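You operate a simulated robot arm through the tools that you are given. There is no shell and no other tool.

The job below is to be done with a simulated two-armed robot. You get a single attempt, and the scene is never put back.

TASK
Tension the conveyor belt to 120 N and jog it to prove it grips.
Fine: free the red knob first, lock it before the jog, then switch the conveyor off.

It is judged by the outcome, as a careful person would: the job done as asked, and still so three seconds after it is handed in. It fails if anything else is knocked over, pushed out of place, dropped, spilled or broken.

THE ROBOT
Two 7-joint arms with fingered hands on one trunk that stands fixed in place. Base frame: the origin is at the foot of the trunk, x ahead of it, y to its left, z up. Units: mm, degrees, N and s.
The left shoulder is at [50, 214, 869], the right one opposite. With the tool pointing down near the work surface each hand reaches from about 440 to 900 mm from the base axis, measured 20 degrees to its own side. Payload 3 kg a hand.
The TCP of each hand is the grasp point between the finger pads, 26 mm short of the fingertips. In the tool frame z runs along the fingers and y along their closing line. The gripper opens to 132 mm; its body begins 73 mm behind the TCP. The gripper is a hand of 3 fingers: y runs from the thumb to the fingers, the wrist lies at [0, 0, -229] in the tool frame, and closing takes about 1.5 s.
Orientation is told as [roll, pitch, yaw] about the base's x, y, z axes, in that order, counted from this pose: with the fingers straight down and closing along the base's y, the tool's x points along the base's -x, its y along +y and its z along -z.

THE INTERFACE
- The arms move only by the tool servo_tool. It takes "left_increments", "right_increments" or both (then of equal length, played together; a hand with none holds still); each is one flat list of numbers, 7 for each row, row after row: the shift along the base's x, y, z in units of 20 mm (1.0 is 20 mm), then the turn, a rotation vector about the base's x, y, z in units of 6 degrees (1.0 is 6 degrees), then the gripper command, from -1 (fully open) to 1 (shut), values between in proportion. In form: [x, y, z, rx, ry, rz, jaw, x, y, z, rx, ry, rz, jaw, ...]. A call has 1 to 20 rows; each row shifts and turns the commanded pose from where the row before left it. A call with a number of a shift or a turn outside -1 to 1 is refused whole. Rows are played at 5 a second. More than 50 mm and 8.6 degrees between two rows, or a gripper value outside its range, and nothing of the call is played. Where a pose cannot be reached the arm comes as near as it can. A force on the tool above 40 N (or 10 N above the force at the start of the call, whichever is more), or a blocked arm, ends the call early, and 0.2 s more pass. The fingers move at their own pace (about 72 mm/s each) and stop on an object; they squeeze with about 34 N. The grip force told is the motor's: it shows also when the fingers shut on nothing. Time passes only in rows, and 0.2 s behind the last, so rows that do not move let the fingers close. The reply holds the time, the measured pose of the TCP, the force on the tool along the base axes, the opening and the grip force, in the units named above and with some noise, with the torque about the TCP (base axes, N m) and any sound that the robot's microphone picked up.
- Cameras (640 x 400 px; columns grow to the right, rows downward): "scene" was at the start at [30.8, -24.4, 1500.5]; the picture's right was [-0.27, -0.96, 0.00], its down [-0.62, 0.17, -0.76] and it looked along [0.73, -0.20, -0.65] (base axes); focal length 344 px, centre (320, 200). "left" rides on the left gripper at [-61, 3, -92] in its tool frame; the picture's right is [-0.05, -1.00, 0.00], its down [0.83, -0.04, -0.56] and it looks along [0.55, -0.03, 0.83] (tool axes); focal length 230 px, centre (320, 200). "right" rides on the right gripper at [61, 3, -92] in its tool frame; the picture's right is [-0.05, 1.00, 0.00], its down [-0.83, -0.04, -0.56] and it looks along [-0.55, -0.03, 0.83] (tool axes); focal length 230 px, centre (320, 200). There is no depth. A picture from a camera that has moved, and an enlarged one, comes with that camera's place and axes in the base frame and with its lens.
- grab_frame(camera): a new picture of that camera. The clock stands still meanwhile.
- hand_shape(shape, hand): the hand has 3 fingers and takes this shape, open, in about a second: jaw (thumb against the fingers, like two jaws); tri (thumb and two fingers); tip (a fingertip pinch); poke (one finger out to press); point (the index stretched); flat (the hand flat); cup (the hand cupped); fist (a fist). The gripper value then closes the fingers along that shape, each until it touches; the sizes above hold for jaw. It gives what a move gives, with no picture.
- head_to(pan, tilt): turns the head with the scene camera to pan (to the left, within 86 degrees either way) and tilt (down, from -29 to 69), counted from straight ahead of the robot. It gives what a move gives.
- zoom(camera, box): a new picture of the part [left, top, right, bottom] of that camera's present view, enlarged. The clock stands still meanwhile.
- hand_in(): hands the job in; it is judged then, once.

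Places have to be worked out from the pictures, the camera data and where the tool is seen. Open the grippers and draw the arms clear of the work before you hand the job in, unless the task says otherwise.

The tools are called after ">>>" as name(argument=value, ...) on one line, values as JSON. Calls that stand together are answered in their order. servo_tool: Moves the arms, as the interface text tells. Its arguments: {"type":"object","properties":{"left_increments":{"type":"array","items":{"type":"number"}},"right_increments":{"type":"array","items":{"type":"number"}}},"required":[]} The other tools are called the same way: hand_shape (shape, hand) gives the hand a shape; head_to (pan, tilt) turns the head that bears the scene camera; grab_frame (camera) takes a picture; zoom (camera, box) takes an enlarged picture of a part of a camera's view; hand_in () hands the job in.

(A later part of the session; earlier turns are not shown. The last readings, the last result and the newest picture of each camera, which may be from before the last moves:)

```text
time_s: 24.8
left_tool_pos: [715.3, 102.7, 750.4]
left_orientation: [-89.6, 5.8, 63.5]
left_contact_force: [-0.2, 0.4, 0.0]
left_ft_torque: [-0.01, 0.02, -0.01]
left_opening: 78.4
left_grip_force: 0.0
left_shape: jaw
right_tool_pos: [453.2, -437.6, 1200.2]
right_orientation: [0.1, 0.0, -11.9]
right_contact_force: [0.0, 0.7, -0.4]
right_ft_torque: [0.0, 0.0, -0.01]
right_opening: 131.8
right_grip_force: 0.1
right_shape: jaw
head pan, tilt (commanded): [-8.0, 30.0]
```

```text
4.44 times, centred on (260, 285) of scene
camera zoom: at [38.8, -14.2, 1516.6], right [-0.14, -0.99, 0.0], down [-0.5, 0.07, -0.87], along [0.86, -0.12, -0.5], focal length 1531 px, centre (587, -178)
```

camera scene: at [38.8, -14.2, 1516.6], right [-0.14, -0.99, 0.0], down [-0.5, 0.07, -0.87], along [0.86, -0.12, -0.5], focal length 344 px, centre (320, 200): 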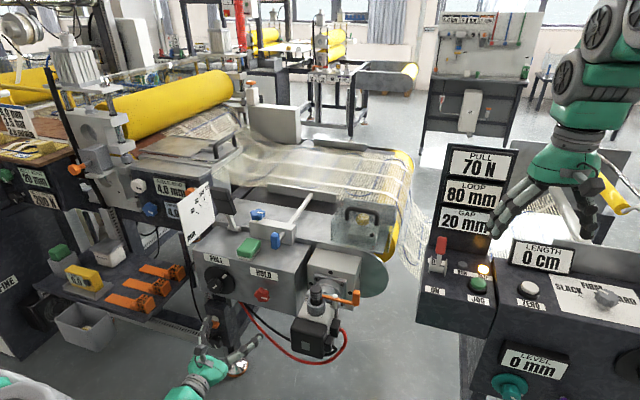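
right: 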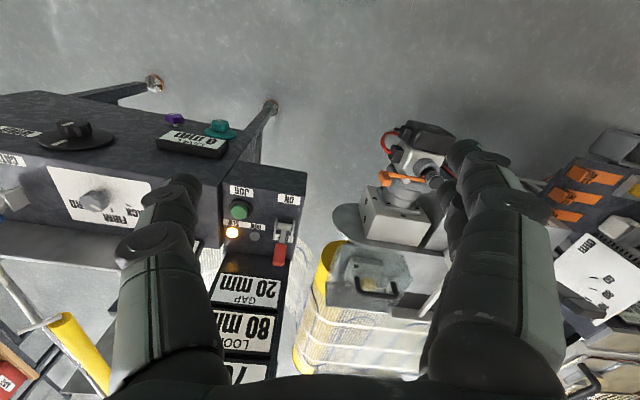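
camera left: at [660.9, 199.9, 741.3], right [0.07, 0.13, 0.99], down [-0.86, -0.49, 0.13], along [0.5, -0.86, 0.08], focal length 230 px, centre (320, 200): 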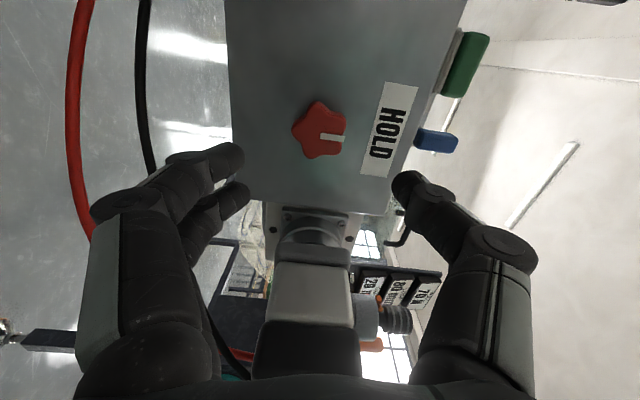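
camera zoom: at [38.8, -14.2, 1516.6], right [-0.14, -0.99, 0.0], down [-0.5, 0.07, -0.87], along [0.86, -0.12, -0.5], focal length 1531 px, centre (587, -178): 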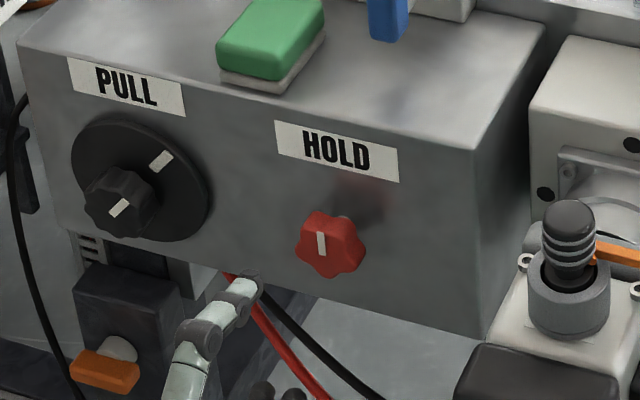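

HOLD's mark now points straight up, 90° from where it was. Two earlier views put the PULL knob front at about [871, 202, 748], 37 mm off the panel with its disc about 23 mm behind; I slide sideways to a standoff in front of it.

>>> servo_tool(left_increments=[0.434, 0.896, -0.008, 0, 0, 0, -0.4, 0.434, 0.896, -0.008, 0, 0, 0, -0.4, 0.434, 0.896, -0.008, 0, 0, 0, -0.4, 0.434, 0.896, -0.008, 0, 0, 0, -0.4, 0.434, 0.896, -0.008, 0, 0, 0, -0.4, 0.434, 0.896, -0.008, 0, 0, 0, -0.4, 0.434, 0.896, -0.008, 0, 0, 0, -0.4, 0.434, 0.896, -0.008, 0, 0, 0, -0.4, 0, 0, 0, 0, 0, 0, -0.4])

>>> grab_frame(camera="left")

>>> grab_frame(camera="scene")

```text
time_s: 26.8
left_tool_pos: [784.2, 246.7, 748.5]
left_orientation: [-89.6, 5.7, 63.5]
left_contact_force: [-0.4, -1.2, -0.3]
left_ft_torque: [0.0, 0.0, -0.04]
left_opening: 92.1
left_grip_force: 0.1
left_shape: jaw
right_tool_pos: [454.0, -438.8, 1200.0]
right_orientation: [0.1, 0.1, -11.8]
right_contact_force: [-0.9, -0.1, -0.7]
right_ft_torque: [0.01, -0.01, 0.01]
right_opening: 131.9
right_grip_force: 0.1
right_shape: jaw
head pan, tilt (commanded): [-8.0, 30.0]
```

```text
taken
camera left: at [730.2, 343.6, 739.2], right [0.07, 0.13, 0.99], down [-0.86, -0.49, 0.13], along [0.5, -0.86, 0.08], focal length 230 px, centre (320, 200)
```

left: 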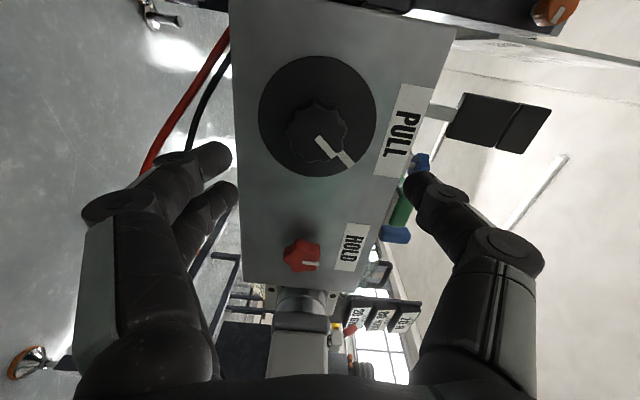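

```text
taken
camera scene: at [38.8, -14.2, 1516.6], right [-0.14, -0.99, 0.0], down [-0.5, 0.07, -0.87], along [0.86, -0.12, -0.5], focal length 344 px, centre (320, 200)
```

scene: 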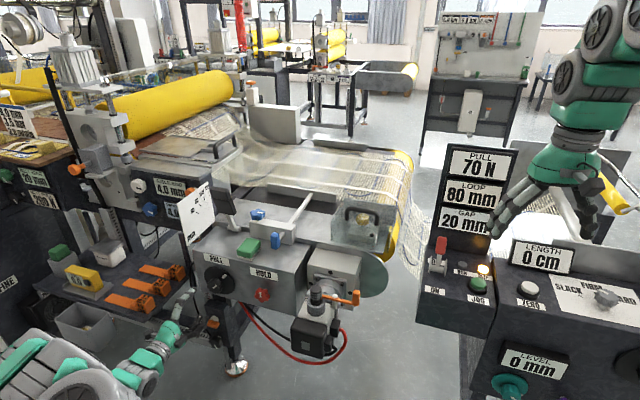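

The PULL knob sits about 3 mm below and 2 mm left of the grip axis, roughly 100 mm ahead. I correct this and close in by 60 mm.

>>> servo_tool(left_increments=[0.905, -0.425, -0.047, 0, 0, 0, -0.4, 0.905, -0.425, -0.047, 0, 0, 0, -0.4, 0.905, -0.425, -0.047, 0, 0, 0, -0.4, 0, 0, 0, 0, 0, 0, -0.4])

>>> grab_frame(camera="left")

>>> zoom(camera="scene", box=[160, 230, 280, 330])

```text
time_s: 27.8
left_tool_pos: [838.9, 223.3, 745.5]
left_orientation: [-89.6, 5.8, 63.5]
left_contact_force: [-0.3, 0.7, -0.2]
left_ft_torque: [0.03, -0.01, 0.03]
left_opening: 92.1
left_grip_force: 0.1
left_shape: jaw
right_tool_pos: [453.3, -439.0, 1200.1]
right_orientation: [0.0, 0.0, -11.9]
right_contact_force: [0.4, -0.5, -0.4]
right_ft_torque: [0.03, 0.0, 0.0]
right_opening: 131.9
right_grip_force: 0.1
right_shape: jaw
head pan, tilt (commanded): [-8.0, 30.0]
```

```text
taken
camera left: at [784.0, 319.7, 736.8], right [0.07, 0.13, 0.99], down [-0.86, -0.49, 0.13], along [0.5, -0.86, 0.08], focal length 230 px, centre (320, 200)
```

left: 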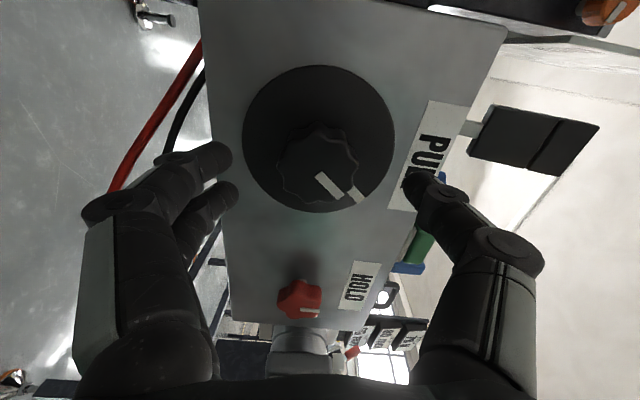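

```text
4.00 times, centred on (220, 280) of scene
camera zoom: at [38.8, -14.2, 1516.6], right [-0.14, -0.99, 0.0], down [-0.5, 0.07, -0.87], along [0.86, -0.12, -0.5], focal length 1378 px, centre (720, -120)
```

zoom: 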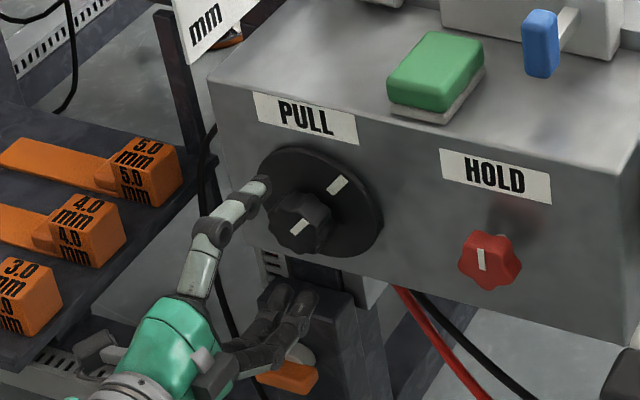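

The knob is about 35 mm ahead, 1–2 mm right and below the axis. I move in 24 mm with that small correction.

>>> servo_tool(left_increments=[0.523, -0.295, -0.0375, 0, 0, 0, -0.4, 0.523, -0.295, -0.0375, 0, 0, 0, -0.4, 0, 0, 0, 0, 0, 0, -0.4])

>>> grab_frame(camera="left")

>>> zoom(camera="scene", box=[160, 230, 280, 330])

```text
time_s: 28.6
left_tool_pos: [859.3, 208.8, 743.5]
left_orientation: [-89.7, 5.7, 63.5]
left_contact_force: [0.7, 0.9, -0.8]
left_ft_torque: [0.02, 0.01, 0.03]
left_opening: 91.9
left_grip_force: 0.0
left_shape: jaw
right_tool_pos: [453.7, -437.4, 1200.5]
right_orientation: [0.0, 0.0, -11.9]
right_contact_force: [-0.6, -0.3, -0.5]
right_ft_torque: [-0.02, 0.0, 0.04]
right_opening: 131.8
right_grip_force: 0.1
right_shape: jaw
head pan, tilt (commanded): [-8.0, 30.0]
```

```text
taken
camera left: at [805.0, 306.2, 734.3], right [0.07, 0.13, 0.99], down [-0.86, -0.49, 0.13], along [0.5, -0.86, 0.08], focal length 230 px, centre (320, 200)
```

left: 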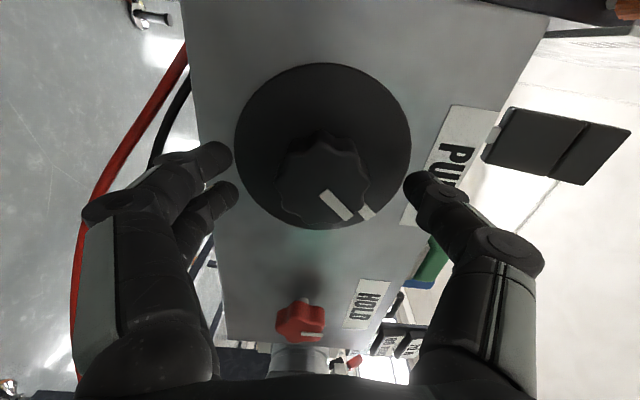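

```text
4.00 times, centred on (220, 280) of scene
camera zoom: at [38.8, -14.2, 1516.6], right [-0.14, -0.99, 0.0], down [-0.5, 0.07, -0.87], along [0.86, -0.12, -0.5], focal length 1378 px, centre (720, -120)
```

zoom: 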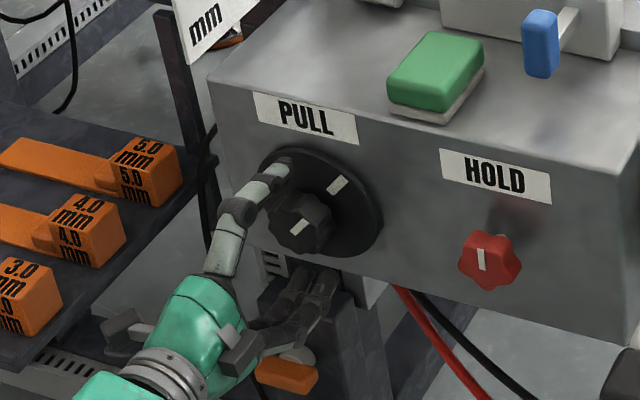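

The knob is within about 2 mm of the axis and roughly 11 mm ahead of the TCP. I advance 3 mm with a fine correction and close on it gently, watching force.

>>> servo_tool(left_increments=[0.175, 0.012, 0.05, 0, 0, 0, -0.4, 0, 0, 0, 0, 0, 0, 0, 0, 0, 0, 0, 0, 0, 0.3, 0, 0, 0, 0, 0, 0, 0.6, 0, 0, 0, 0, 0, 0, 0.8, 0, 0, 0, 0, 0, 0, 0.8, 0, 0, 0, 0, 0, 0, 0.8])

>>> grab_frame(camera="left")

```text
time_s: 30.2
left_tool_pos: [862.4, 207.5, 743.8]
left_orientation: [-89.6, 5.7, 63.5]
left_contact_force: [2.5, -2.3, 0.6]
left_ft_torque: [0.03, -0.03, 0.02]
left_opening: 39.2
left_grip_force: 34.3
left_shape: jaw
right_tool_pos: [453.0, -438.8, 1200.5]
right_orientation: [0.0, 0.0, -11.9]
right_contact_force: [0.0, 0.6, 0.3]
right_ft_torque: [0.03, 0.02, -0.01]
right_opening: 131.8
right_grip_force: 0.2
right_shape: jaw
head pan, tilt (commanded): [-8.0, 30.0]
```

```text
taken
camera left: at [808.3, 305.2, 735.5], right [0.07, 0.13, 0.99], down [-0.86, -0.49, 0.13], along [0.5, -0.86, 0.08], focal length 230 px, centre (320, 200)
```

left: 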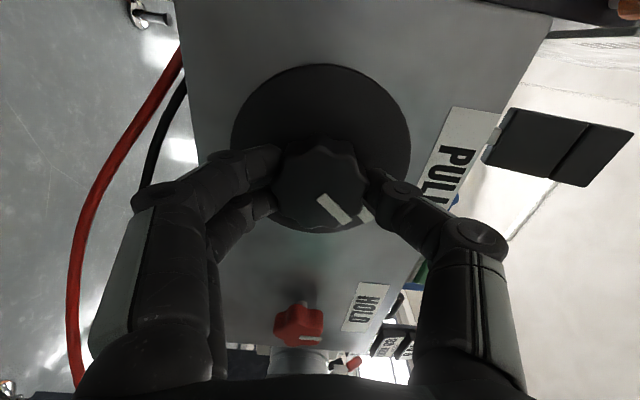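

The hand holds the PULL knob with 34 N and little side force. I turn it clockwise by 12° and read the tower.

>>> servo_tool(left_increments=[0, 0, 0, 0.895, -0.445, 0, 0.8, 0, 0, 0, 0.895, -0.445, 0, 0.8, 0, 0, 0, 0, 0, 0, 0.8])

>>> zoom(camera="scene", box=[410, 130, 530, 330])

>>> grab_frame(camera="left")

```text
time_s: 31.0
left_tool_pos: [862.6, 208.2, 744.8]
left_orientation: [-89.5, -6.2, 63.5]
left_contact_force: [0.6, -4.8, -4.2]
left_ft_torque: [0.03, 0.12, -0.04]
left_opening: 39.0
left_grip_force: 34.6
left_shape: jaw
right_tool_pos: [453.5, -439.5, 1201.6]
right_orientation: [0.0, 0.1, -11.7]
right_contact_force: [0.7, 0.5, 0.8]
right_ft_torque: [-0.04, -0.01, 0.01]
right_opening: 131.9
right_grip_force: 0.1
right_shape: jaw
head pan, tilt (commanded): [-8.0, 30.0]
```

```text
2.00 times, centred on (470, 230) of scene
camera zoom: at [38.9, -14.2, 1516.5], right [-0.14, -0.99, 0.0], down [-0.5, 0.07, -0.87], along [0.86, -0.12, -0.5], focal length 689 px, centre (20, 140)
```

zoom: 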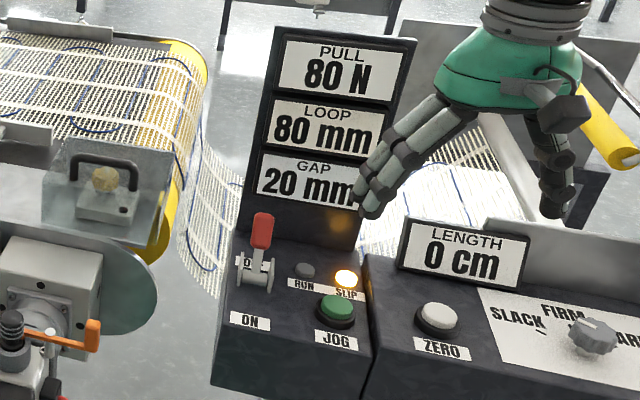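

```text
taken
camera left: at [808.4, 305.6, 748.9], right [-0.02, -0.06, 1.0], down [-0.87, -0.5, -0.04], along [0.5, -0.87, -0.04], focal length 230 px, centre (320, 200)
```

left: 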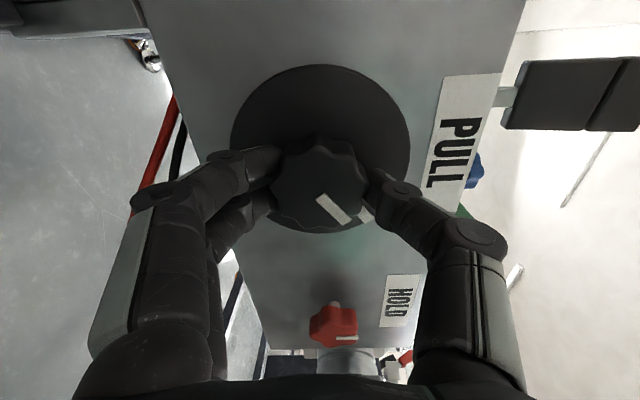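

PULL rose to 80 N: HOLD is free, and clockwise gives about 10 N per 12°. I turn 24° more and read again.

>>> servo_tool(left_increments=[0, 0, 0, 0.895, -0.445, 0, 0.8, 0, 0, 0, 0.895, -0.445, 0, 0.8, 0, 0, 0, 0.895, -0.445, 0, 0.8, 0, 0, 0, 0.895, -0.445, 0, 0.8, 0, 0, 0, 0, 0, 0, 0.8])

>>> zoom(camera="scene", box=[410, 130, 530, 330])

>>> grab_frame(camera="left")

```text
time_s: 32.2
left_tool_pos: [862.5, 208.2, 746.2]
left_orientation: [-89.5, -30.3, 63.4]
left_contact_force: [-2.1, -7.2, -7.4]
left_ft_torque: [0.03, 0.1, -0.16]
left_opening: 38.8
left_grip_force: 33.7
left_shape: jaw
right_tool_pos: [452.7, -438.8, 1200.8]
right_orientation: [0.0, 0.0, -11.9]
right_contact_force: [-0.1, -0.2, -0.1]
right_ft_torque: [0.04, -0.01, 0.02]
right_opening: 131.9
right_grip_force: 0.1
right_shape: jaw
head pan, tilt (commanded): [-8.0, 30.0]
```

```text
2.00 times, centred on (470, 230) of scene
camera zoom: at [38.8, -14.3, 1516.5], right [-0.14, -0.99, 0.0], down [-0.5, 0.07, -0.87], along [0.86, -0.12, -0.5], focal length 689 px, centre (20, 140)
```

zoom: 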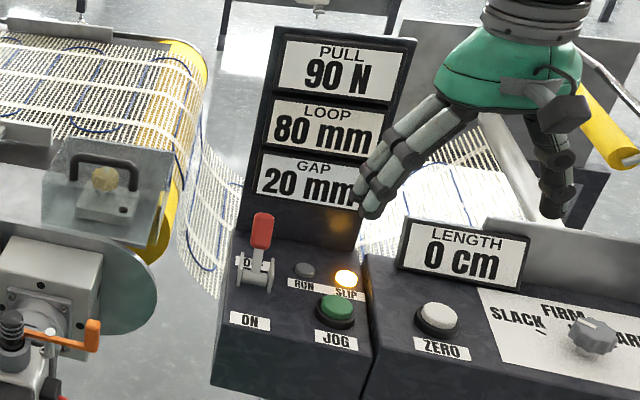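

```text
taken
camera left: at [805.5, 299.3, 773.8], right [-0.2, -0.41, 0.89], down [-0.83, -0.41, -0.38], along [0.53, -0.81, -0.26], focal length 230 px, centre (320, 200)
```

left: 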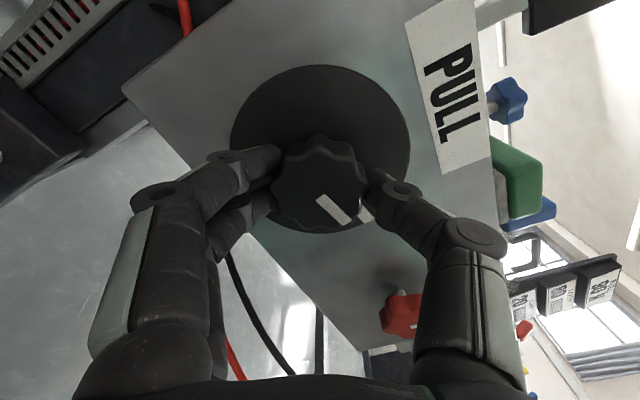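

The reading is 90 N after 36° in all, so the display moves in coarse steps or lags. I wait briefly to check for lag before turning further.

>>> servo_tool(left_increments=[0, 0, 0, 0, 0, 0, 0.8, 0, 0, 0, 0, 0, 0, 0.8, 0, 0, 0, 0, 0, 0, 0.8, 0, 0, 0, 0, 0, 0, 0.8])

>>> zoom(camera="scene", box=[440, 140, 520, 200])

```text
time_s: 33.2
left_tool_pos: [862.5, 208.4, 746.0]
left_orientation: [-89.5, -30.4, 63.4]
left_contact_force: [-3.0, -9.9, -6.3]
left_ft_torque: [0.05, 0.11, -0.16]
left_opening: 38.8
left_grip_force: 33.9
left_shape: jaw
right_tool_pos: [454.1, -439.0, 1199.1]
right_orientation: [0.0, 0.1, -12.0]
right_contact_force: [-0.5, -0.5, -0.8]
right_ft_torque: [-0.05, 0.0, 0.0]
right_opening: 132.0
right_grip_force: 0.1
right_shape: jaw
head pan, tilt (commanded): [-8.0, 30.0]
```

```text
6.67 times, centred on (480, 170) of scene
camera zoom: at [38.9, -14.3, 1516.5], right [-0.14, -0.99, 0.0], down [-0.5, 0.07, -0.87], along [0.86, -0.12, -0.5], focal length 2297 px, centre (-747, 400)
```

zoom: 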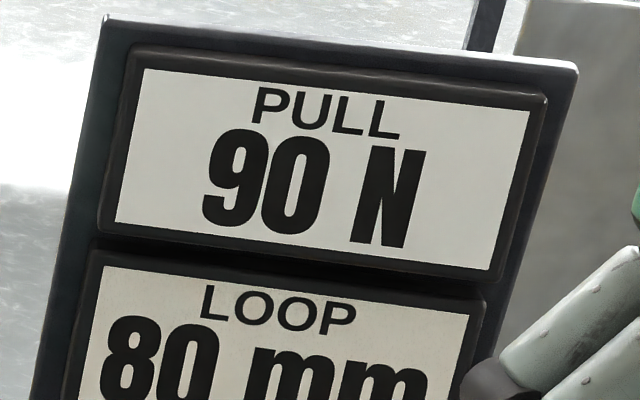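

No lag: the display steps by 10 N. I turn in 12° steps to locate the transitions.

>>> servo_tool(left_increments=[0, 0, 0, 0.895, -0.445, 0, 0.8, 0, 0, 0, 0.895, -0.445, 0, 0.8, 0, 0, 0, 0, 0, 0, 0.8])

>>> zoom(camera="scene", box=[440, 140, 520, 200])

```text
time_s: 34.0
left_tool_pos: [863.3, 208.1, 746.2]
left_orientation: [-89.4, -42.3, 63.4]
left_contact_force: [-5.3, -11.2, -6.3]
left_ft_torque: [0.0, 0.09, -0.25]
left_opening: 38.8
left_grip_force: 34.2
left_shape: jaw
right_tool_pos: [453.9, -439.3, 1200.3]
right_orientation: [0.1, 0.0, -11.9]
right_contact_force: [0.2, 0.7, 0.4]
right_ft_torque: [-0.01, 0.02, 0.03]
right_opening: 132.2
right_grip_force: 0.1
right_shape: jaw
head pan, tilt (commanded): [-8.0, 30.0]
```

```text
6.67 times, centred on (480, 170) of scene
camera zoom: at [38.8, -14.3, 1516.5], right [-0.14, -0.99, 0.0], down [-0.5, 0.07, -0.87], along [0.86, -0.12, -0.5], focal length 2297 px, centre (-747, 400)
```

zoom: 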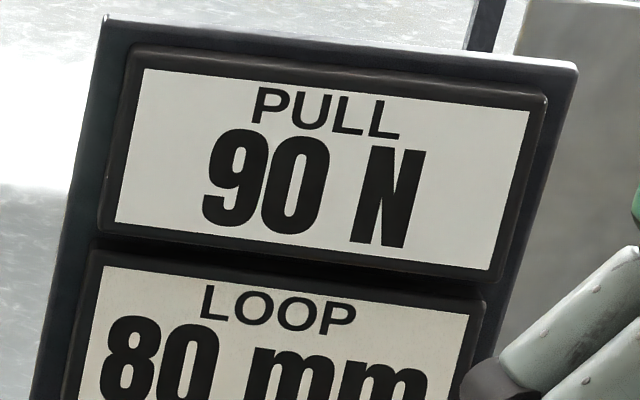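

Still 90 N at 48°. I continue in small steps.

>>> servo_tool(left_increments=[0, 0, 0, 0.895, -0.445, 0, 0.8, 0, 0, 0, 0, 0, 0, 0.8])

>>> zoom(camera="scene", box=[440, 140, 520, 200])

>>> grab_frame(camera="left")

```text
time_s: 34.6
left_tool_pos: [862.6, 209.0, 745.6]
left_orientation: [-89.5, -48.2, 63.4]
left_contact_force: [-7.4, -13.0, -6.2]
left_ft_torque: [0.03, 0.09, -0.3]
left_opening: 39.0
left_grip_force: 34.3
left_shape: jaw
right_tool_pos: [453.8, -439.1, 1199.6]
right_orientation: [0.0, 0.0, -11.9]
right_contact_force: [-0.4, 0.1, -1.3]
right_ft_torque: [-0.01, 0.0, -0.01]
right_opening: 131.7
right_grip_force: 0.1
right_shape: jaw
head pan, tilt (commanded): [-8.0, 30.0]
```

```text
6.67 times, centred on (480, 170) of scene
camera zoom: at [38.8, -14.3, 1516.5], right [-0.14, -0.99, 0.0], down [-0.5, 0.07, -0.87], along [0.86, -0.12, -0.5], focal length 2297 px, centre (-747, 400)
```

zoom: 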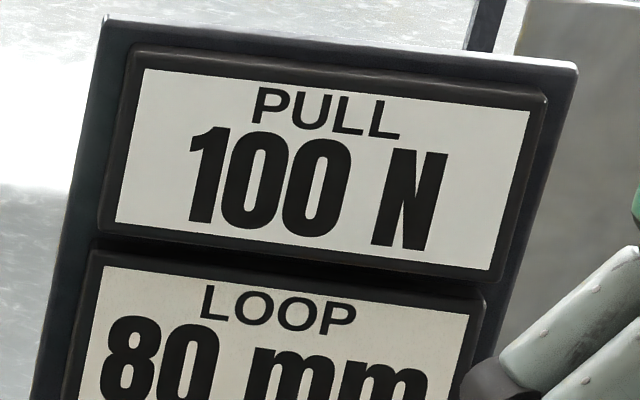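

```text
taken
camera left: at [800.4, 289.2, 789.0], right [-0.31, -0.64, 0.7], down [-0.76, -0.28, -0.59], along [0.57, -0.72, -0.4], focal length 230 px, centre (320, 200)
```

left: 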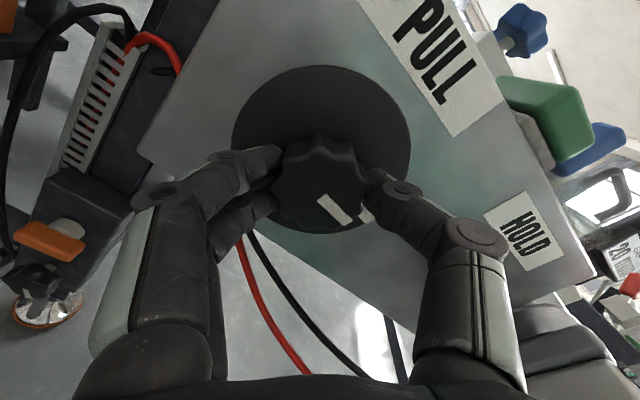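

The 90→100 transition lay between 48° and 54°, so the slope is near 0.45 N per degree. I relax the small side load with a 1 mm shift and turn 12° more.

>>> servo_tool(left_increments=[-0.02, -0.04, -0.02, 0.895, -0.445, 0, 0.8, 0, 0, 0, 0.895, -0.445, 0, 0.8, 0, 0, 0, 0, 0, 0, 0.8])

>>> zoom(camera="scene", box=[440, 140, 520, 200])

```text
time_s: 35.4
left_tool_pos: [862.4, 208.3, 744.9]
left_orientation: [-89.3, -60.3, 63.4]
left_contact_force: [-4.9, -10.4, -7.8]
left_ft_torque: [0.04, 0.11, -0.24]
left_opening: 38.6
left_grip_force: 33.8
left_shape: jaw
right_tool_pos: [452.5, -439.0, 1200.2]
right_orientation: [0.1, 0.0, -11.8]
right_contact_force: [0.2, -0.3, 0.6]
right_ft_torque: [0.0, 0.0, 0.04]
right_opening: 131.9
right_grip_force: 0.0
right_shape: jaw
head pan, tilt (commanded): [-8.0, 30.0]
```

```text
6.67 times, centred on (480, 170) of scene
camera zoom: at [38.8, -14.3, 1516.5], right [-0.14, -0.99, 0.0], down [-0.5, 0.07, -0.87], along [0.86, -0.12, -0.5], focal length 2297 px, centre (-747, 400)
```

zoom: 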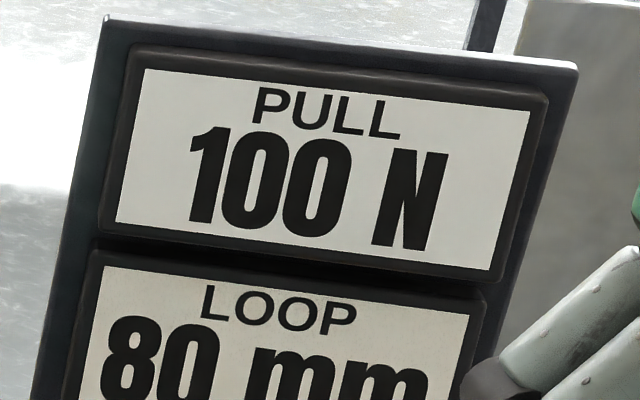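

66° turned and still 100 N, side forces steady. I turn another 6°.

>>> servo_tool(left_increments=[-0.01, -0.02, -0.01, 0.895, -0.445, 0, 0.8, 0, 0, 0, 0, 0, 0, 0.8])

>>> zoom(camera="scene", box=[440, 140, 520, 200])

```text
time_s: 36.0
left_tool_pos: [862.3, 208.2, 746.2]
left_orientation: [-89.3, -66.4, 63.4]
left_contact_force: [-0.7, -10.0, -10.0]
left_ft_torque: [0.05, 0.14, -0.17]
left_opening: 38.7
left_grip_force: 34.4
left_shape: jaw
right_tool_pos: [454.3, -439.3, 1200.1]
right_orientation: [0.0, 0.0, -11.8]
right_contact_force: [0.7, 0.5, 1.1]
right_ft_torque: [0.0, 0.05, -0.01]
right_opening: 131.6
right_grip_force: 0.0
right_shape: jaw
head pan, tilt (commanded): [-8.0, 30.0]
```

```text
6.67 times, centred on (480, 170) of scene
camera zoom: at [38.9, -14.3, 1516.5], right [-0.14, -0.99, 0.0], down [-0.5, 0.07, -0.87], along [0.86, -0.12, -0.5], focal length 2297 px, centre (-747, 400)
```

zoom: 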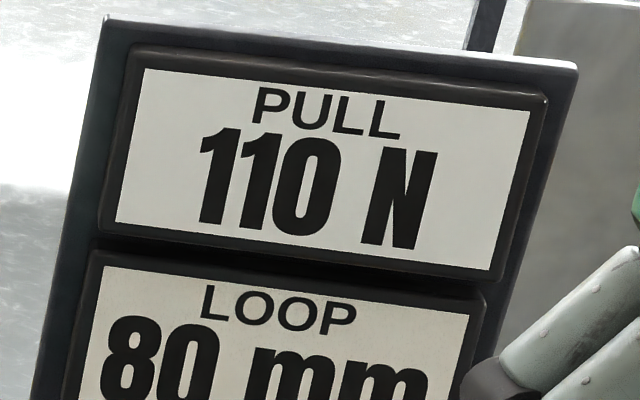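

110 N now appears at 72°. I turn 12° more to find the 120 N transition.

>>> servo_tool(left_increments=[0, -0.02, -0.03, 0.895, -0.445, 0, 0.8, 0, 0, 0, 0.895, -0.445, 0, 0.8, 0, 0, 0, 0, 0, 0, 0.8])

>>> zoom(camera="scene", box=[440, 140, 520, 200])

```text
time_s: 36.8
left_tool_pos: [863.2, 209.3, 745.7]
left_orientation: [-89.3, -78.3, 63.3]
left_contact_force: [-11.5, -4.3, -5.7]
left_ft_torque: [-0.01, 0.11, -0.23]
left_opening: 39.1
left_grip_force: 34.4
left_shape: jaw
right_tool_pos: [453.5, -437.9, 1200.0]
right_orientation: [0.0, 0.0, -11.8]
right_contact_force: [-0.7, 0.3, 0.8]
right_ft_torque: [0.03, 0.0, 0.0]
right_opening: 132.0
right_grip_force: 0.0
right_shape: jaw
head pan, tilt (commanded): [-8.0, 30.0]
```

```text
6.67 times, centred on (480, 170) of scene
camera zoom: at [38.7, -14.2, 1516.6], right [-0.14, -0.99, 0.0], down [-0.5, 0.07, -0.87], along [0.86, -0.12, -0.5], focal length 2297 px, centre (-747, 400)
```

zoom: 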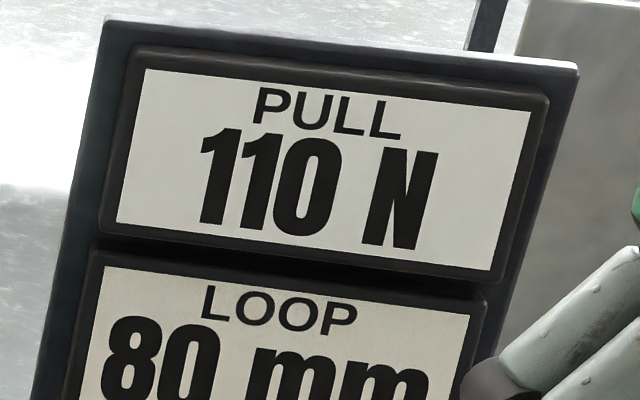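

Still 110 N at 84°. I turn 3° at a time now to pin the 110→120 transition.

>>> servo_tool(left_increments=[0, 0, 0, 0.4475, -0.2225, 0, 0.8, 0, 0, 0, 0, 0, 0, 0.8])

>>> zoom(camera="scene", box=[440, 140, 520, 200])

```text
time_s: 37.4
left_tool_pos: [863.9, 207.5, 746.0]
left_orientation: [-89.1, -81.2, 63.1]
left_contact_force: [-11.2, -1.3, -6.2]
left_ft_torque: [-0.03, 0.07, -0.27]
left_opening: 39.2
left_grip_force: 33.9
left_shape: jaw
right_tool_pos: [454.2, -438.5, 1199.6]
right_orientation: [0.0, 0.0, -11.8]
right_contact_force: [-1.0, -0.6, -1.0]
right_ft_torque: [0.02, -0.01, -0.01]
right_opening: 132.1
right_grip_force: 0.1
right_shape: jaw
head pan, tilt (commanded): [-8.0, 30.0]
```

```text
6.67 times, centred on (480, 170) of scene
camera zoom: at [38.7, -14.2, 1516.6], right [-0.14, -0.99, 0.0], down [-0.5, 0.07, -0.87], along [0.86, -0.12, -0.5], focal length 2297 px, centre (-747, 400)
```

zoom: 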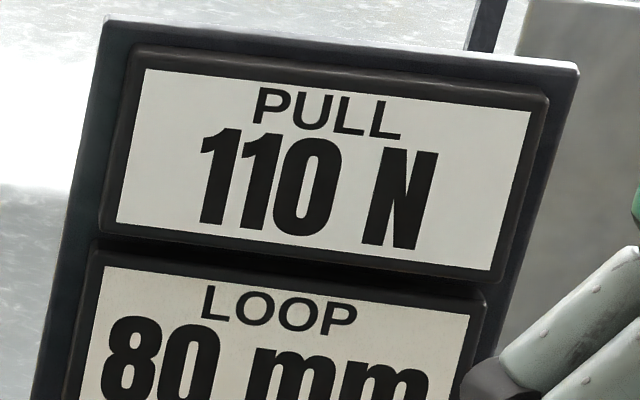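

At 87° it still shows 110 N. I turn another 3°.

>>> servo_tool(left_increments=[0, 0, 0, 0.4475, -0.2225, 0, 0.8, 0, 0, 0, 0, 0, 0, 0.8])

>>> zoom(camera="scene", box=[440, 140, 520, 200])

>>> grab_frame(camera="left")

```text
time_s: 38.0
left_tool_pos: [863.6, 207.4, 746.0]
left_orientation: [-89.1, -84.2, 63.0]
left_contact_force: [-6.0, 0.6, -4.6]
left_ft_torque: [0.05, 0.1, -0.11]
left_opening: 39.2
left_grip_force: 34.3
left_shape: jaw
right_tool_pos: [453.4, -438.9, 1200.2]
right_orientation: [-0.1, -0.1, -11.8]
right_contact_force: [0.4, -0.2, -0.8]
right_ft_torque: [0.02, 0.0, -0.01]
right_opening: 131.9
right_grip_force: 0.1
right_shape: jaw
head pan, tilt (commanded): [-8.0, 30.0]
```

```text
6.67 times, centred on (480, 170) of scene
camera zoom: at [38.8, -14.2, 1516.6], right [-0.14, -0.99, 0.0], down [-0.5, 0.07, -0.87], along [0.86, -0.12, -0.5], focal length 2297 px, centre (-747, 400)
```

zoom: 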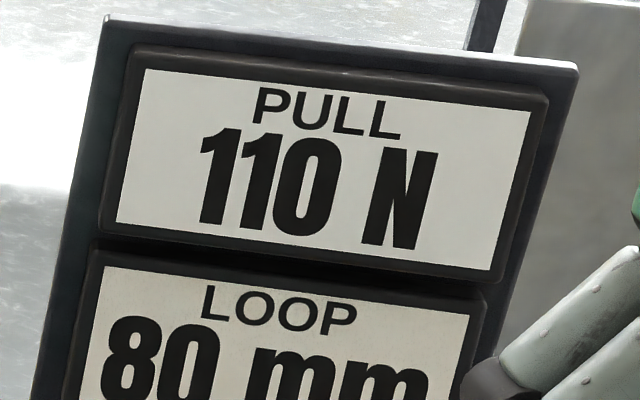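

```text
taken
camera left: at [785.3, 258.2, 805.6], right [-0.43, -0.89, 0.15], down [-0.56, 0.13, -0.82], along [0.71, -0.44, -0.55], focal length 230 px, centre (320, 200)
```

left: 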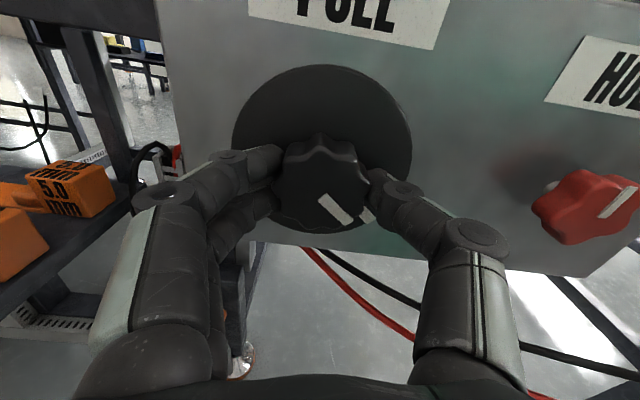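

The knob still follows the hand, at 90° reading 110 N. I turn another 3° and also check HOLD from the scene camera.

>>> servo_tool(left_increments=[0, 0, 0, 0.4475, -0.2225, 0, 0.8, 0, 0, 0, 0, 0, 0, 0.8])

>>> zoom(camera="scene", box=[440, 140, 520, 200])

>>> zoom(camera="scene", box=[160, 230, 280, 330])

```text
time_s: 38.6
left_tool_pos: [863.3, 208.8, 746.0]
left_orientation: [-89.0, -87.3, 63.0]
left_contact_force: [-8.3, 2.7, -0.4]
left_ft_torque: [-0.05, -0.01, -0.08]
left_opening: 39.0
left_grip_force: 34.3
left_shape: jaw
right_tool_pos: [453.9, -438.7, 1199.2]
right_orientation: [0.1, 0.0, -11.8]
right_contact_force: [0.3, 1.5, 0.1]
right_ft_torque: [-0.01, -0.02, -0.01]
right_opening: 132.0
right_grip_force: 0.0
right_shape: jaw
head pan, tilt (commanded): [-8.0, 30.0]
```

```text
6.67 times, centred on (480, 170) of scene
camera zoom: at [38.7, -14.1, 1516.6], right [-0.14, -0.99, 0.0], down [-0.5, 0.07, -0.87], along [0.86, -0.12, -0.5], focal length 2297 px, centre (-747, 400)
```

zoom: 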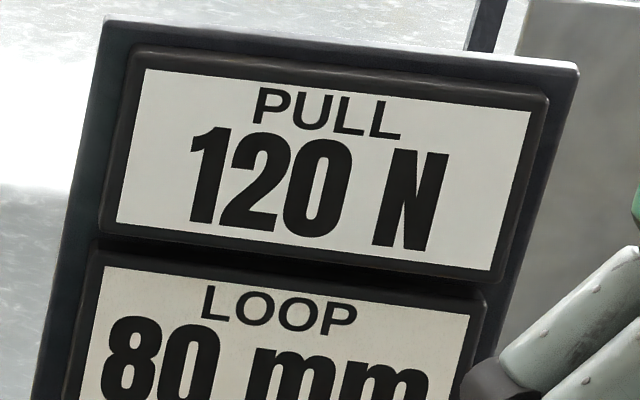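

```text
4.00 times, centred on (220, 280) of scene
camera zoom: at [38.7, -14.1, 1516.6], right [-0.14, -0.99, 0.0], down [-0.5, 0.07, -0.87], along [0.86, -0.12, -0.5], focal length 1378 px, centre (720, -120)
```

zoom: 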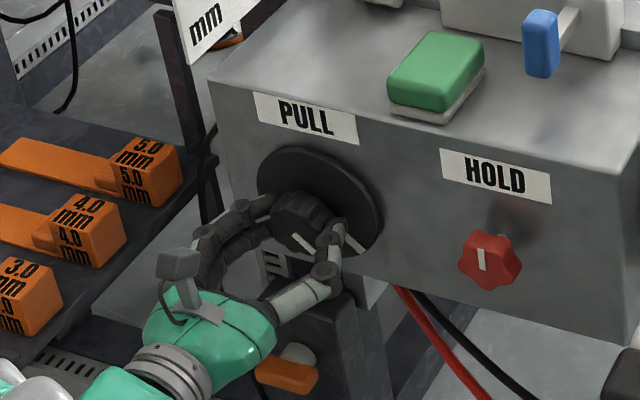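

120 N now appears at about 92°. The transitions at ~10, 30, 50, 70, 90° fit 0.5 N per degree with rounding, so true 120 N should be near 100°; I turn 8° more to centre it.

>>> servo_tool(left_increments=[0, 0, 0, 0.895, -0.445, 0, 0.8, 0, 0, 0, 0.298, -0.148, 0, 0.8, 0, 0, 0, 0, 0, 0, 0.8])

>>> zoom(camera="scene", box=[440, 140, 520, 200])

>>> grab_frame(camera="left")

```text
time_s: 39.4
left_tool_pos: [863.0, 207.9, 745.7]
left_orientation: [90.2, -84.7, -116.3]
left_contact_force: [-1.2, 3.9, 3.6]
left_ft_torque: [-0.05, -0.05, -0.04]
left_opening: 38.8
left_grip_force: 33.9
left_shape: jaw
right_tool_pos: [452.6, -439.1, 1199.5]
right_orientation: [0.0, 0.0, -11.9]
right_contact_force: [0.7, -0.3, -0.1]
right_ft_torque: [0.05, -0.02, 0.01]
right_opening: 132.0
right_grip_force: 0.1
right_shape: jaw
head pan, tilt (commanded): [-8.0, 30.0]
```

```text
6.67 times, centred on (480, 170) of scene
camera zoom: at [38.7, -14.2, 1516.6], right [-0.14, -0.99, 0.0], down [-0.5, 0.07, -0.87], along [0.86, -0.12, -0.5], focal length 2297 px, centre (-747, 400)
```

zoom: 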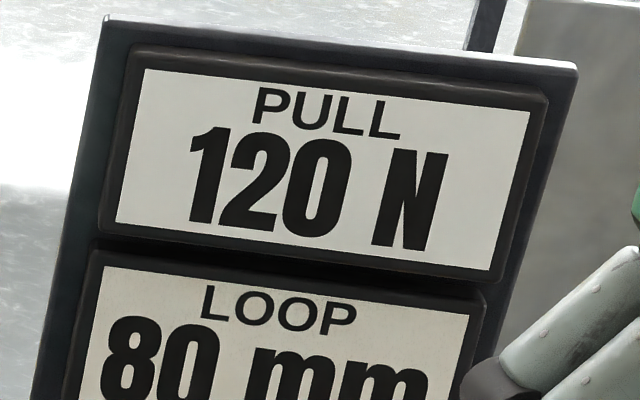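

```text
taken
camera left: at [779.8, 247.5, 805.8], right [-0.44, -0.9, -0.04], down [-0.48, 0.27, -0.83], along [0.76, -0.34, -0.55], focal length 230 px, centre (320, 200)
```

left: 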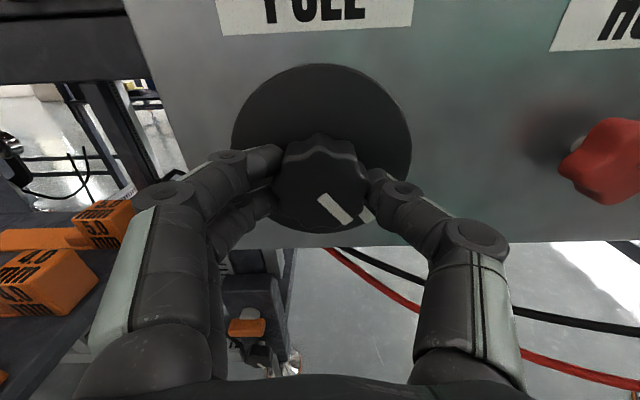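

120 N holds and the side forces and torque are near zero. I open the fingers and back straight off, then re-read the display.

>>> servo_tool(left_increments=[0, 0, 0, 0, 0, 0, 0.3, 0, 0, 0, 0, 0, 0, -0.2, 0, 0, 0, 0, 0, 0, -0.4, 0, 0, 0, 0, 0, 0, -0.4, -0.89, 0.4545, 0, 0, 0, 0, -0.4, -0.89, 0.4545, 0, 0, 0, 0, -0.4, -0.89, 0.4545, 0, 0, 0, 0, -0.4, -0.89, 0.4545, 0, 0, 0, 0, -0.4, -0.89, 0.4545, 0, 0, 0, 0, -0.4])

>>> grab_frame(camera="scene")

>>> zoom(camera="scene", box=[440, 140, 520, 200])

>>> grab_frame(camera="left")

```text
time_s: 41.4
left_tool_pos: [775.1, 252.7, 742.6]
left_orientation: [89.3, -84.7, -115.3]
left_contact_force: [0.5, 0.2, 0.7]
left_ft_torque: [0.04, 0.01, 0.03]
left_opening: 92.3
left_grip_force: 0.1
left_shape: jaw
right_tool_pos: [453.6, -440.2, 1201.1]
right_orientation: [0.0, 0.0, -11.9]
right_contact_force: [0.6, 0.1, 0.3]
right_ft_torque: [-0.04, -0.02, -0.01]
right_opening: 131.8
right_grip_force: 0.1
right_shape: jaw
head pan, tilt (commanded): [-8.0, 30.0]
```

```text
taken
camera scene: at [38.8, -14.2, 1516.6], right [-0.14, -0.99, 0.0], down [-0.5, 0.07, -0.87], along [0.86, -0.12, -0.5], focal length 344 px, centre (320, 200)
```

scene: 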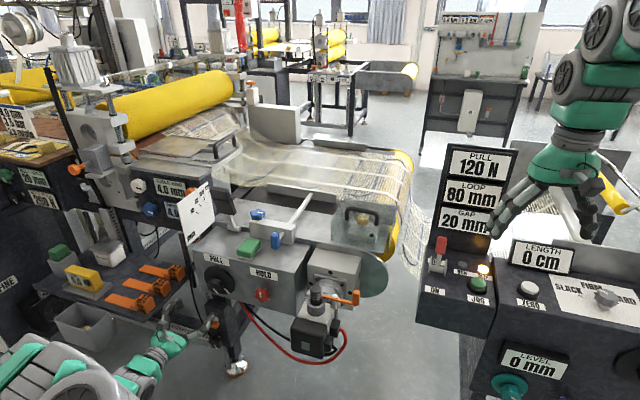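

```text
6.67 times, centred on (480, 170) of scene
camera zoom: at [38.8, -14.2, 1516.6], right [-0.14, -0.99, 0.0], down [-0.5, 0.07, -0.87], along [0.86, -0.12, -0.5], focal length 2297 px, centre (-747, 400)
```

zoom: 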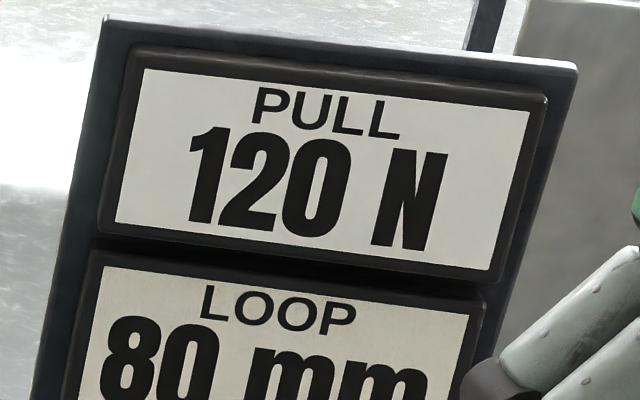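

```text
taken
camera left: at [691.2, 291.7, 803.3], right [-0.44, -0.9, -0.04], down [-0.48, 0.27, -0.83], along [0.76, -0.34, -0.56], focal length 230 px, centre (320, 200)
```

left: 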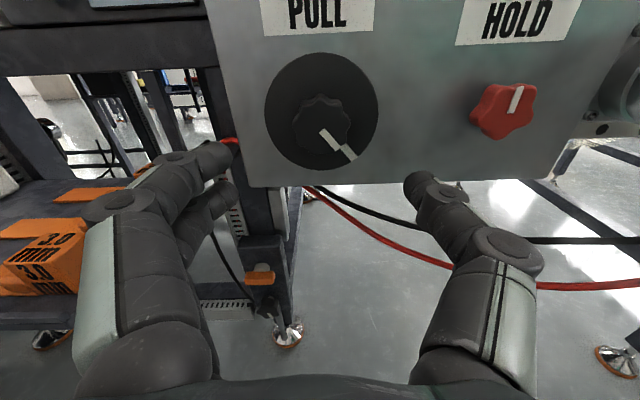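

PULL stays at 120 N after release. Now I go back to HOLD, turning the hand counterclockwise by 96° in free space on the way, so I can lock it with a 90° clockwise turn.

>>> servo_tool(left_increments=[-0.156, -0.483, 0.026, -0.895, 0.445, 0, -0.3, -0.156, -0.483, 0.026, -0.895, 0.445, 0, -0.3, -0.156, -0.483, 0.026, -0.895, 0.445, 0, -0.3, -0.156, -0.483, 0.026, -0.895, 0.445, 0, -0.3, -0.156, -0.483, 0.026, -0.895, 0.445, 0, -0.3, -0.156, -0.483, 0.026, -0.895, 0.445, 0, -0.3, -0.156, -0.483, 0.026, -0.895, 0.445, 0, -0.3, -0.156, -0.483, 0.026, -0.895, 0.445, 0, -0.3, -0.156, -0.483, 0.026, -0.895, 0.445, 0, -0.3, -0.156, -0.483, 0.026, -0.895, 0.445, 0, -0.3, -0.156, -0.483, 0.026, -0.895, 0.445, 0, -0.3, -0.156, -0.483, 0.026, -0.895, 0.445, 0, -0.3, -0.156, -0.483, 0.026, -0.895, 0.445, 0, -0.3, -0.156, -0.483, 0.026, -0.895, 0.445, 0, -0.3, -0.156, -0.483, 0.026, -0.895, 0.445, 0, -0.3, -0.156, -0.483, 0.026, -0.895, 0.445, 0, -0.3, 0, 0, 0, 0, 0, 0, -0.3])

>>> grab_frame(camera="left")

>>> zoom(camera="scene", box=[200, 230, 340, 340])

```text
time_s: 45.0
left_tool_pos: [724.5, 97.5, 752.3]
left_orientation: [-89.5, 0.8, 63.4]
left_contact_force: [0.0, -0.7, 0.7]
left_ft_torque: [-0.03, -0.01, 0.0]
left_opening: 86.5
left_grip_force: 0.2
left_shape: jaw
right_tool_pos: [453.8, -439.0, 1200.2]
right_orientation: [0.0, 0.0, -11.9]
right_contact_force: [0.3, 0.0, -0.2]
right_ft_torque: [0.01, 0.0, 0.01]
right_opening: 131.8
right_grip_force: 0.1
right_shape: jaw
head pan, tilt (commanded): [-8.0, 30.0]
```

```text
taken
camera left: at [670.1, 194.5, 749.4], right [0.04, 0.06, 1.0], down [-0.87, -0.5, 0.06], along [0.5, -0.87, 0.03], focal length 230 px, centre (320, 200)
```

left: 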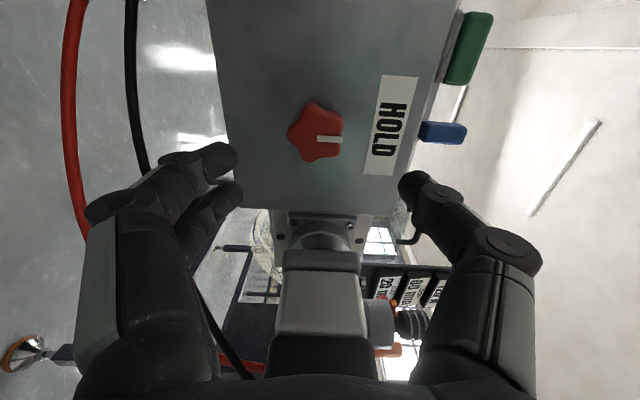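

```text
3.64 times, centred on (270, 285) of scene
camera zoom: at [38.8, -14.2, 1516.6], right [-0.14, -0.99, 0.0], down [-0.5, 0.07, -0.87], along [0.86, -0.12, -0.5], focal length 1253 px, centre (502, -109)
```

zoom: 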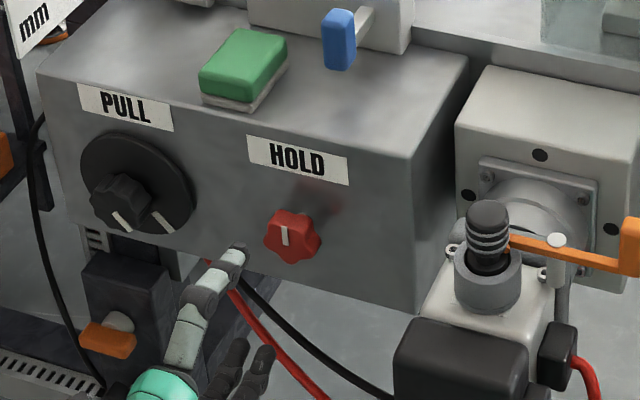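

HOLD is about 94 mm ahead, nearly centred. I close in 60 mm with a 2 mm downward trim and look again.

>>> servo_tool(left_increments=[0.898, -0.44, -0.033, 0, 0, 0, -0.3, 0.898, -0.44, -0.033, 0, 0, 0, -0.3, 0.898, -0.44, -0.033, 0, 0, 0, -0.3, 0, 0, 0, 0, 0, 0, -0.3])

>>> grab_frame(camera="left")

```text
time_s: 46.0
left_tool_pos: [781.0, 70.0, 752.9]
left_orientation: [-89.7, 0.7, 63.5]
left_contact_force: [-0.9, -0.8, -0.6]
left_ft_torque: [0.01, 0.01, 0.01]
left_opening: 86.2
left_grip_force: 0.1
left_shape: jaw
right_tool_pos: [453.0, -439.9, 1199.7]
right_orientation: [-0.1, 0.0, -11.9]
right_contact_force: [-0.5, -0.3, -0.6]
right_ft_torque: [0.01, -0.01, 0.01]
right_opening: 131.9
right_grip_force: 0.1
right_shape: jaw
head pan, tilt (commanded): [-8.0, 30.0]
```

```text
taken
camera left: at [726.7, 167.6, 748.0], right [0.04, 0.06, 1.0], down [-0.87, -0.5, 0.06], along [0.5, -0.87, 0.03], focal length 230 px, centre (320, 200)
```

left: 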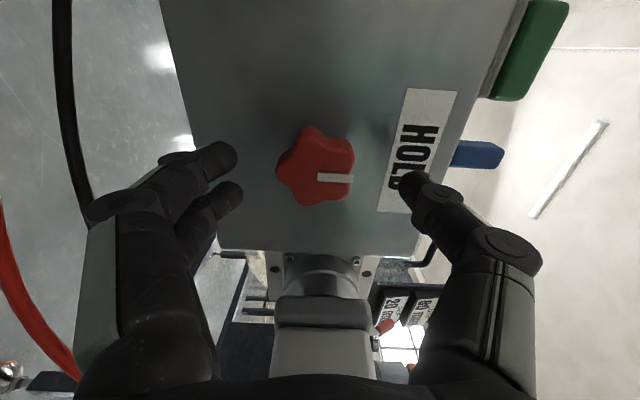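

Allowing for the five-lobed outline, the knob is centred on the grip and about 33 mm ahead. I advance 28 mm as before and close on it.

>>> servo_tool(left_increments=[0.623, -0.318, -0.02, 0, 0, 0, -0.3, 0.623, -0.318, -0.02, 0, 0, 0, -0.3, 0, 0, 0, 0, 0, 0, -0.1, 0, 0, 0, 0, 0, 0, 0.2, 0, 0, 0, 0, 0, 0, 0.5, 0, 0, 0, 0, 0, 0, 0.8, 0, 0, 0, 0, 0, 0, 0.8, 0, 0, 0, 0, 0, 0, 0.8])

>>> grab_frame(camera="left")

```text
time_s: 47.8
left_tool_pos: [805.2, 57.7, 751.5]
left_orientation: [-89.7, 0.7, 63.5]
left_contact_force: [15.0, -5.7, 1.8]
left_ft_torque: [-0.04, -0.11, -0.01]
left_opening: 32.5
left_grip_force: 34.0
left_shape: jaw
right_tool_pos: [453.6, -438.5, 1200.1]
right_orientation: [0.1, 0.0, -11.9]
right_contact_force: [0.0, 0.2, -0.5]
right_ft_torque: [-0.01, -0.02, 0.0]
right_opening: 131.8
right_grip_force: 0.0
right_shape: jaw
head pan, tilt (commanded): [-8.0, 30.0]
```

```text
taken
camera left: at [751.4, 155.7, 746.6], right [0.03, 0.05, 1.0], down [-0.87, -0.49, 0.06], along [0.5, -0.87, 0.03], focal length 230 px, centre (320, 200)
```

left: 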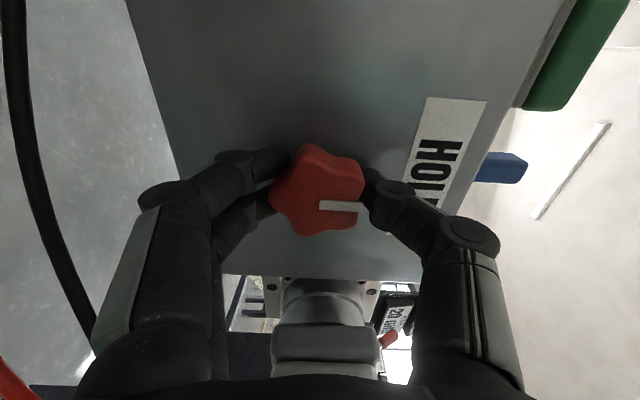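

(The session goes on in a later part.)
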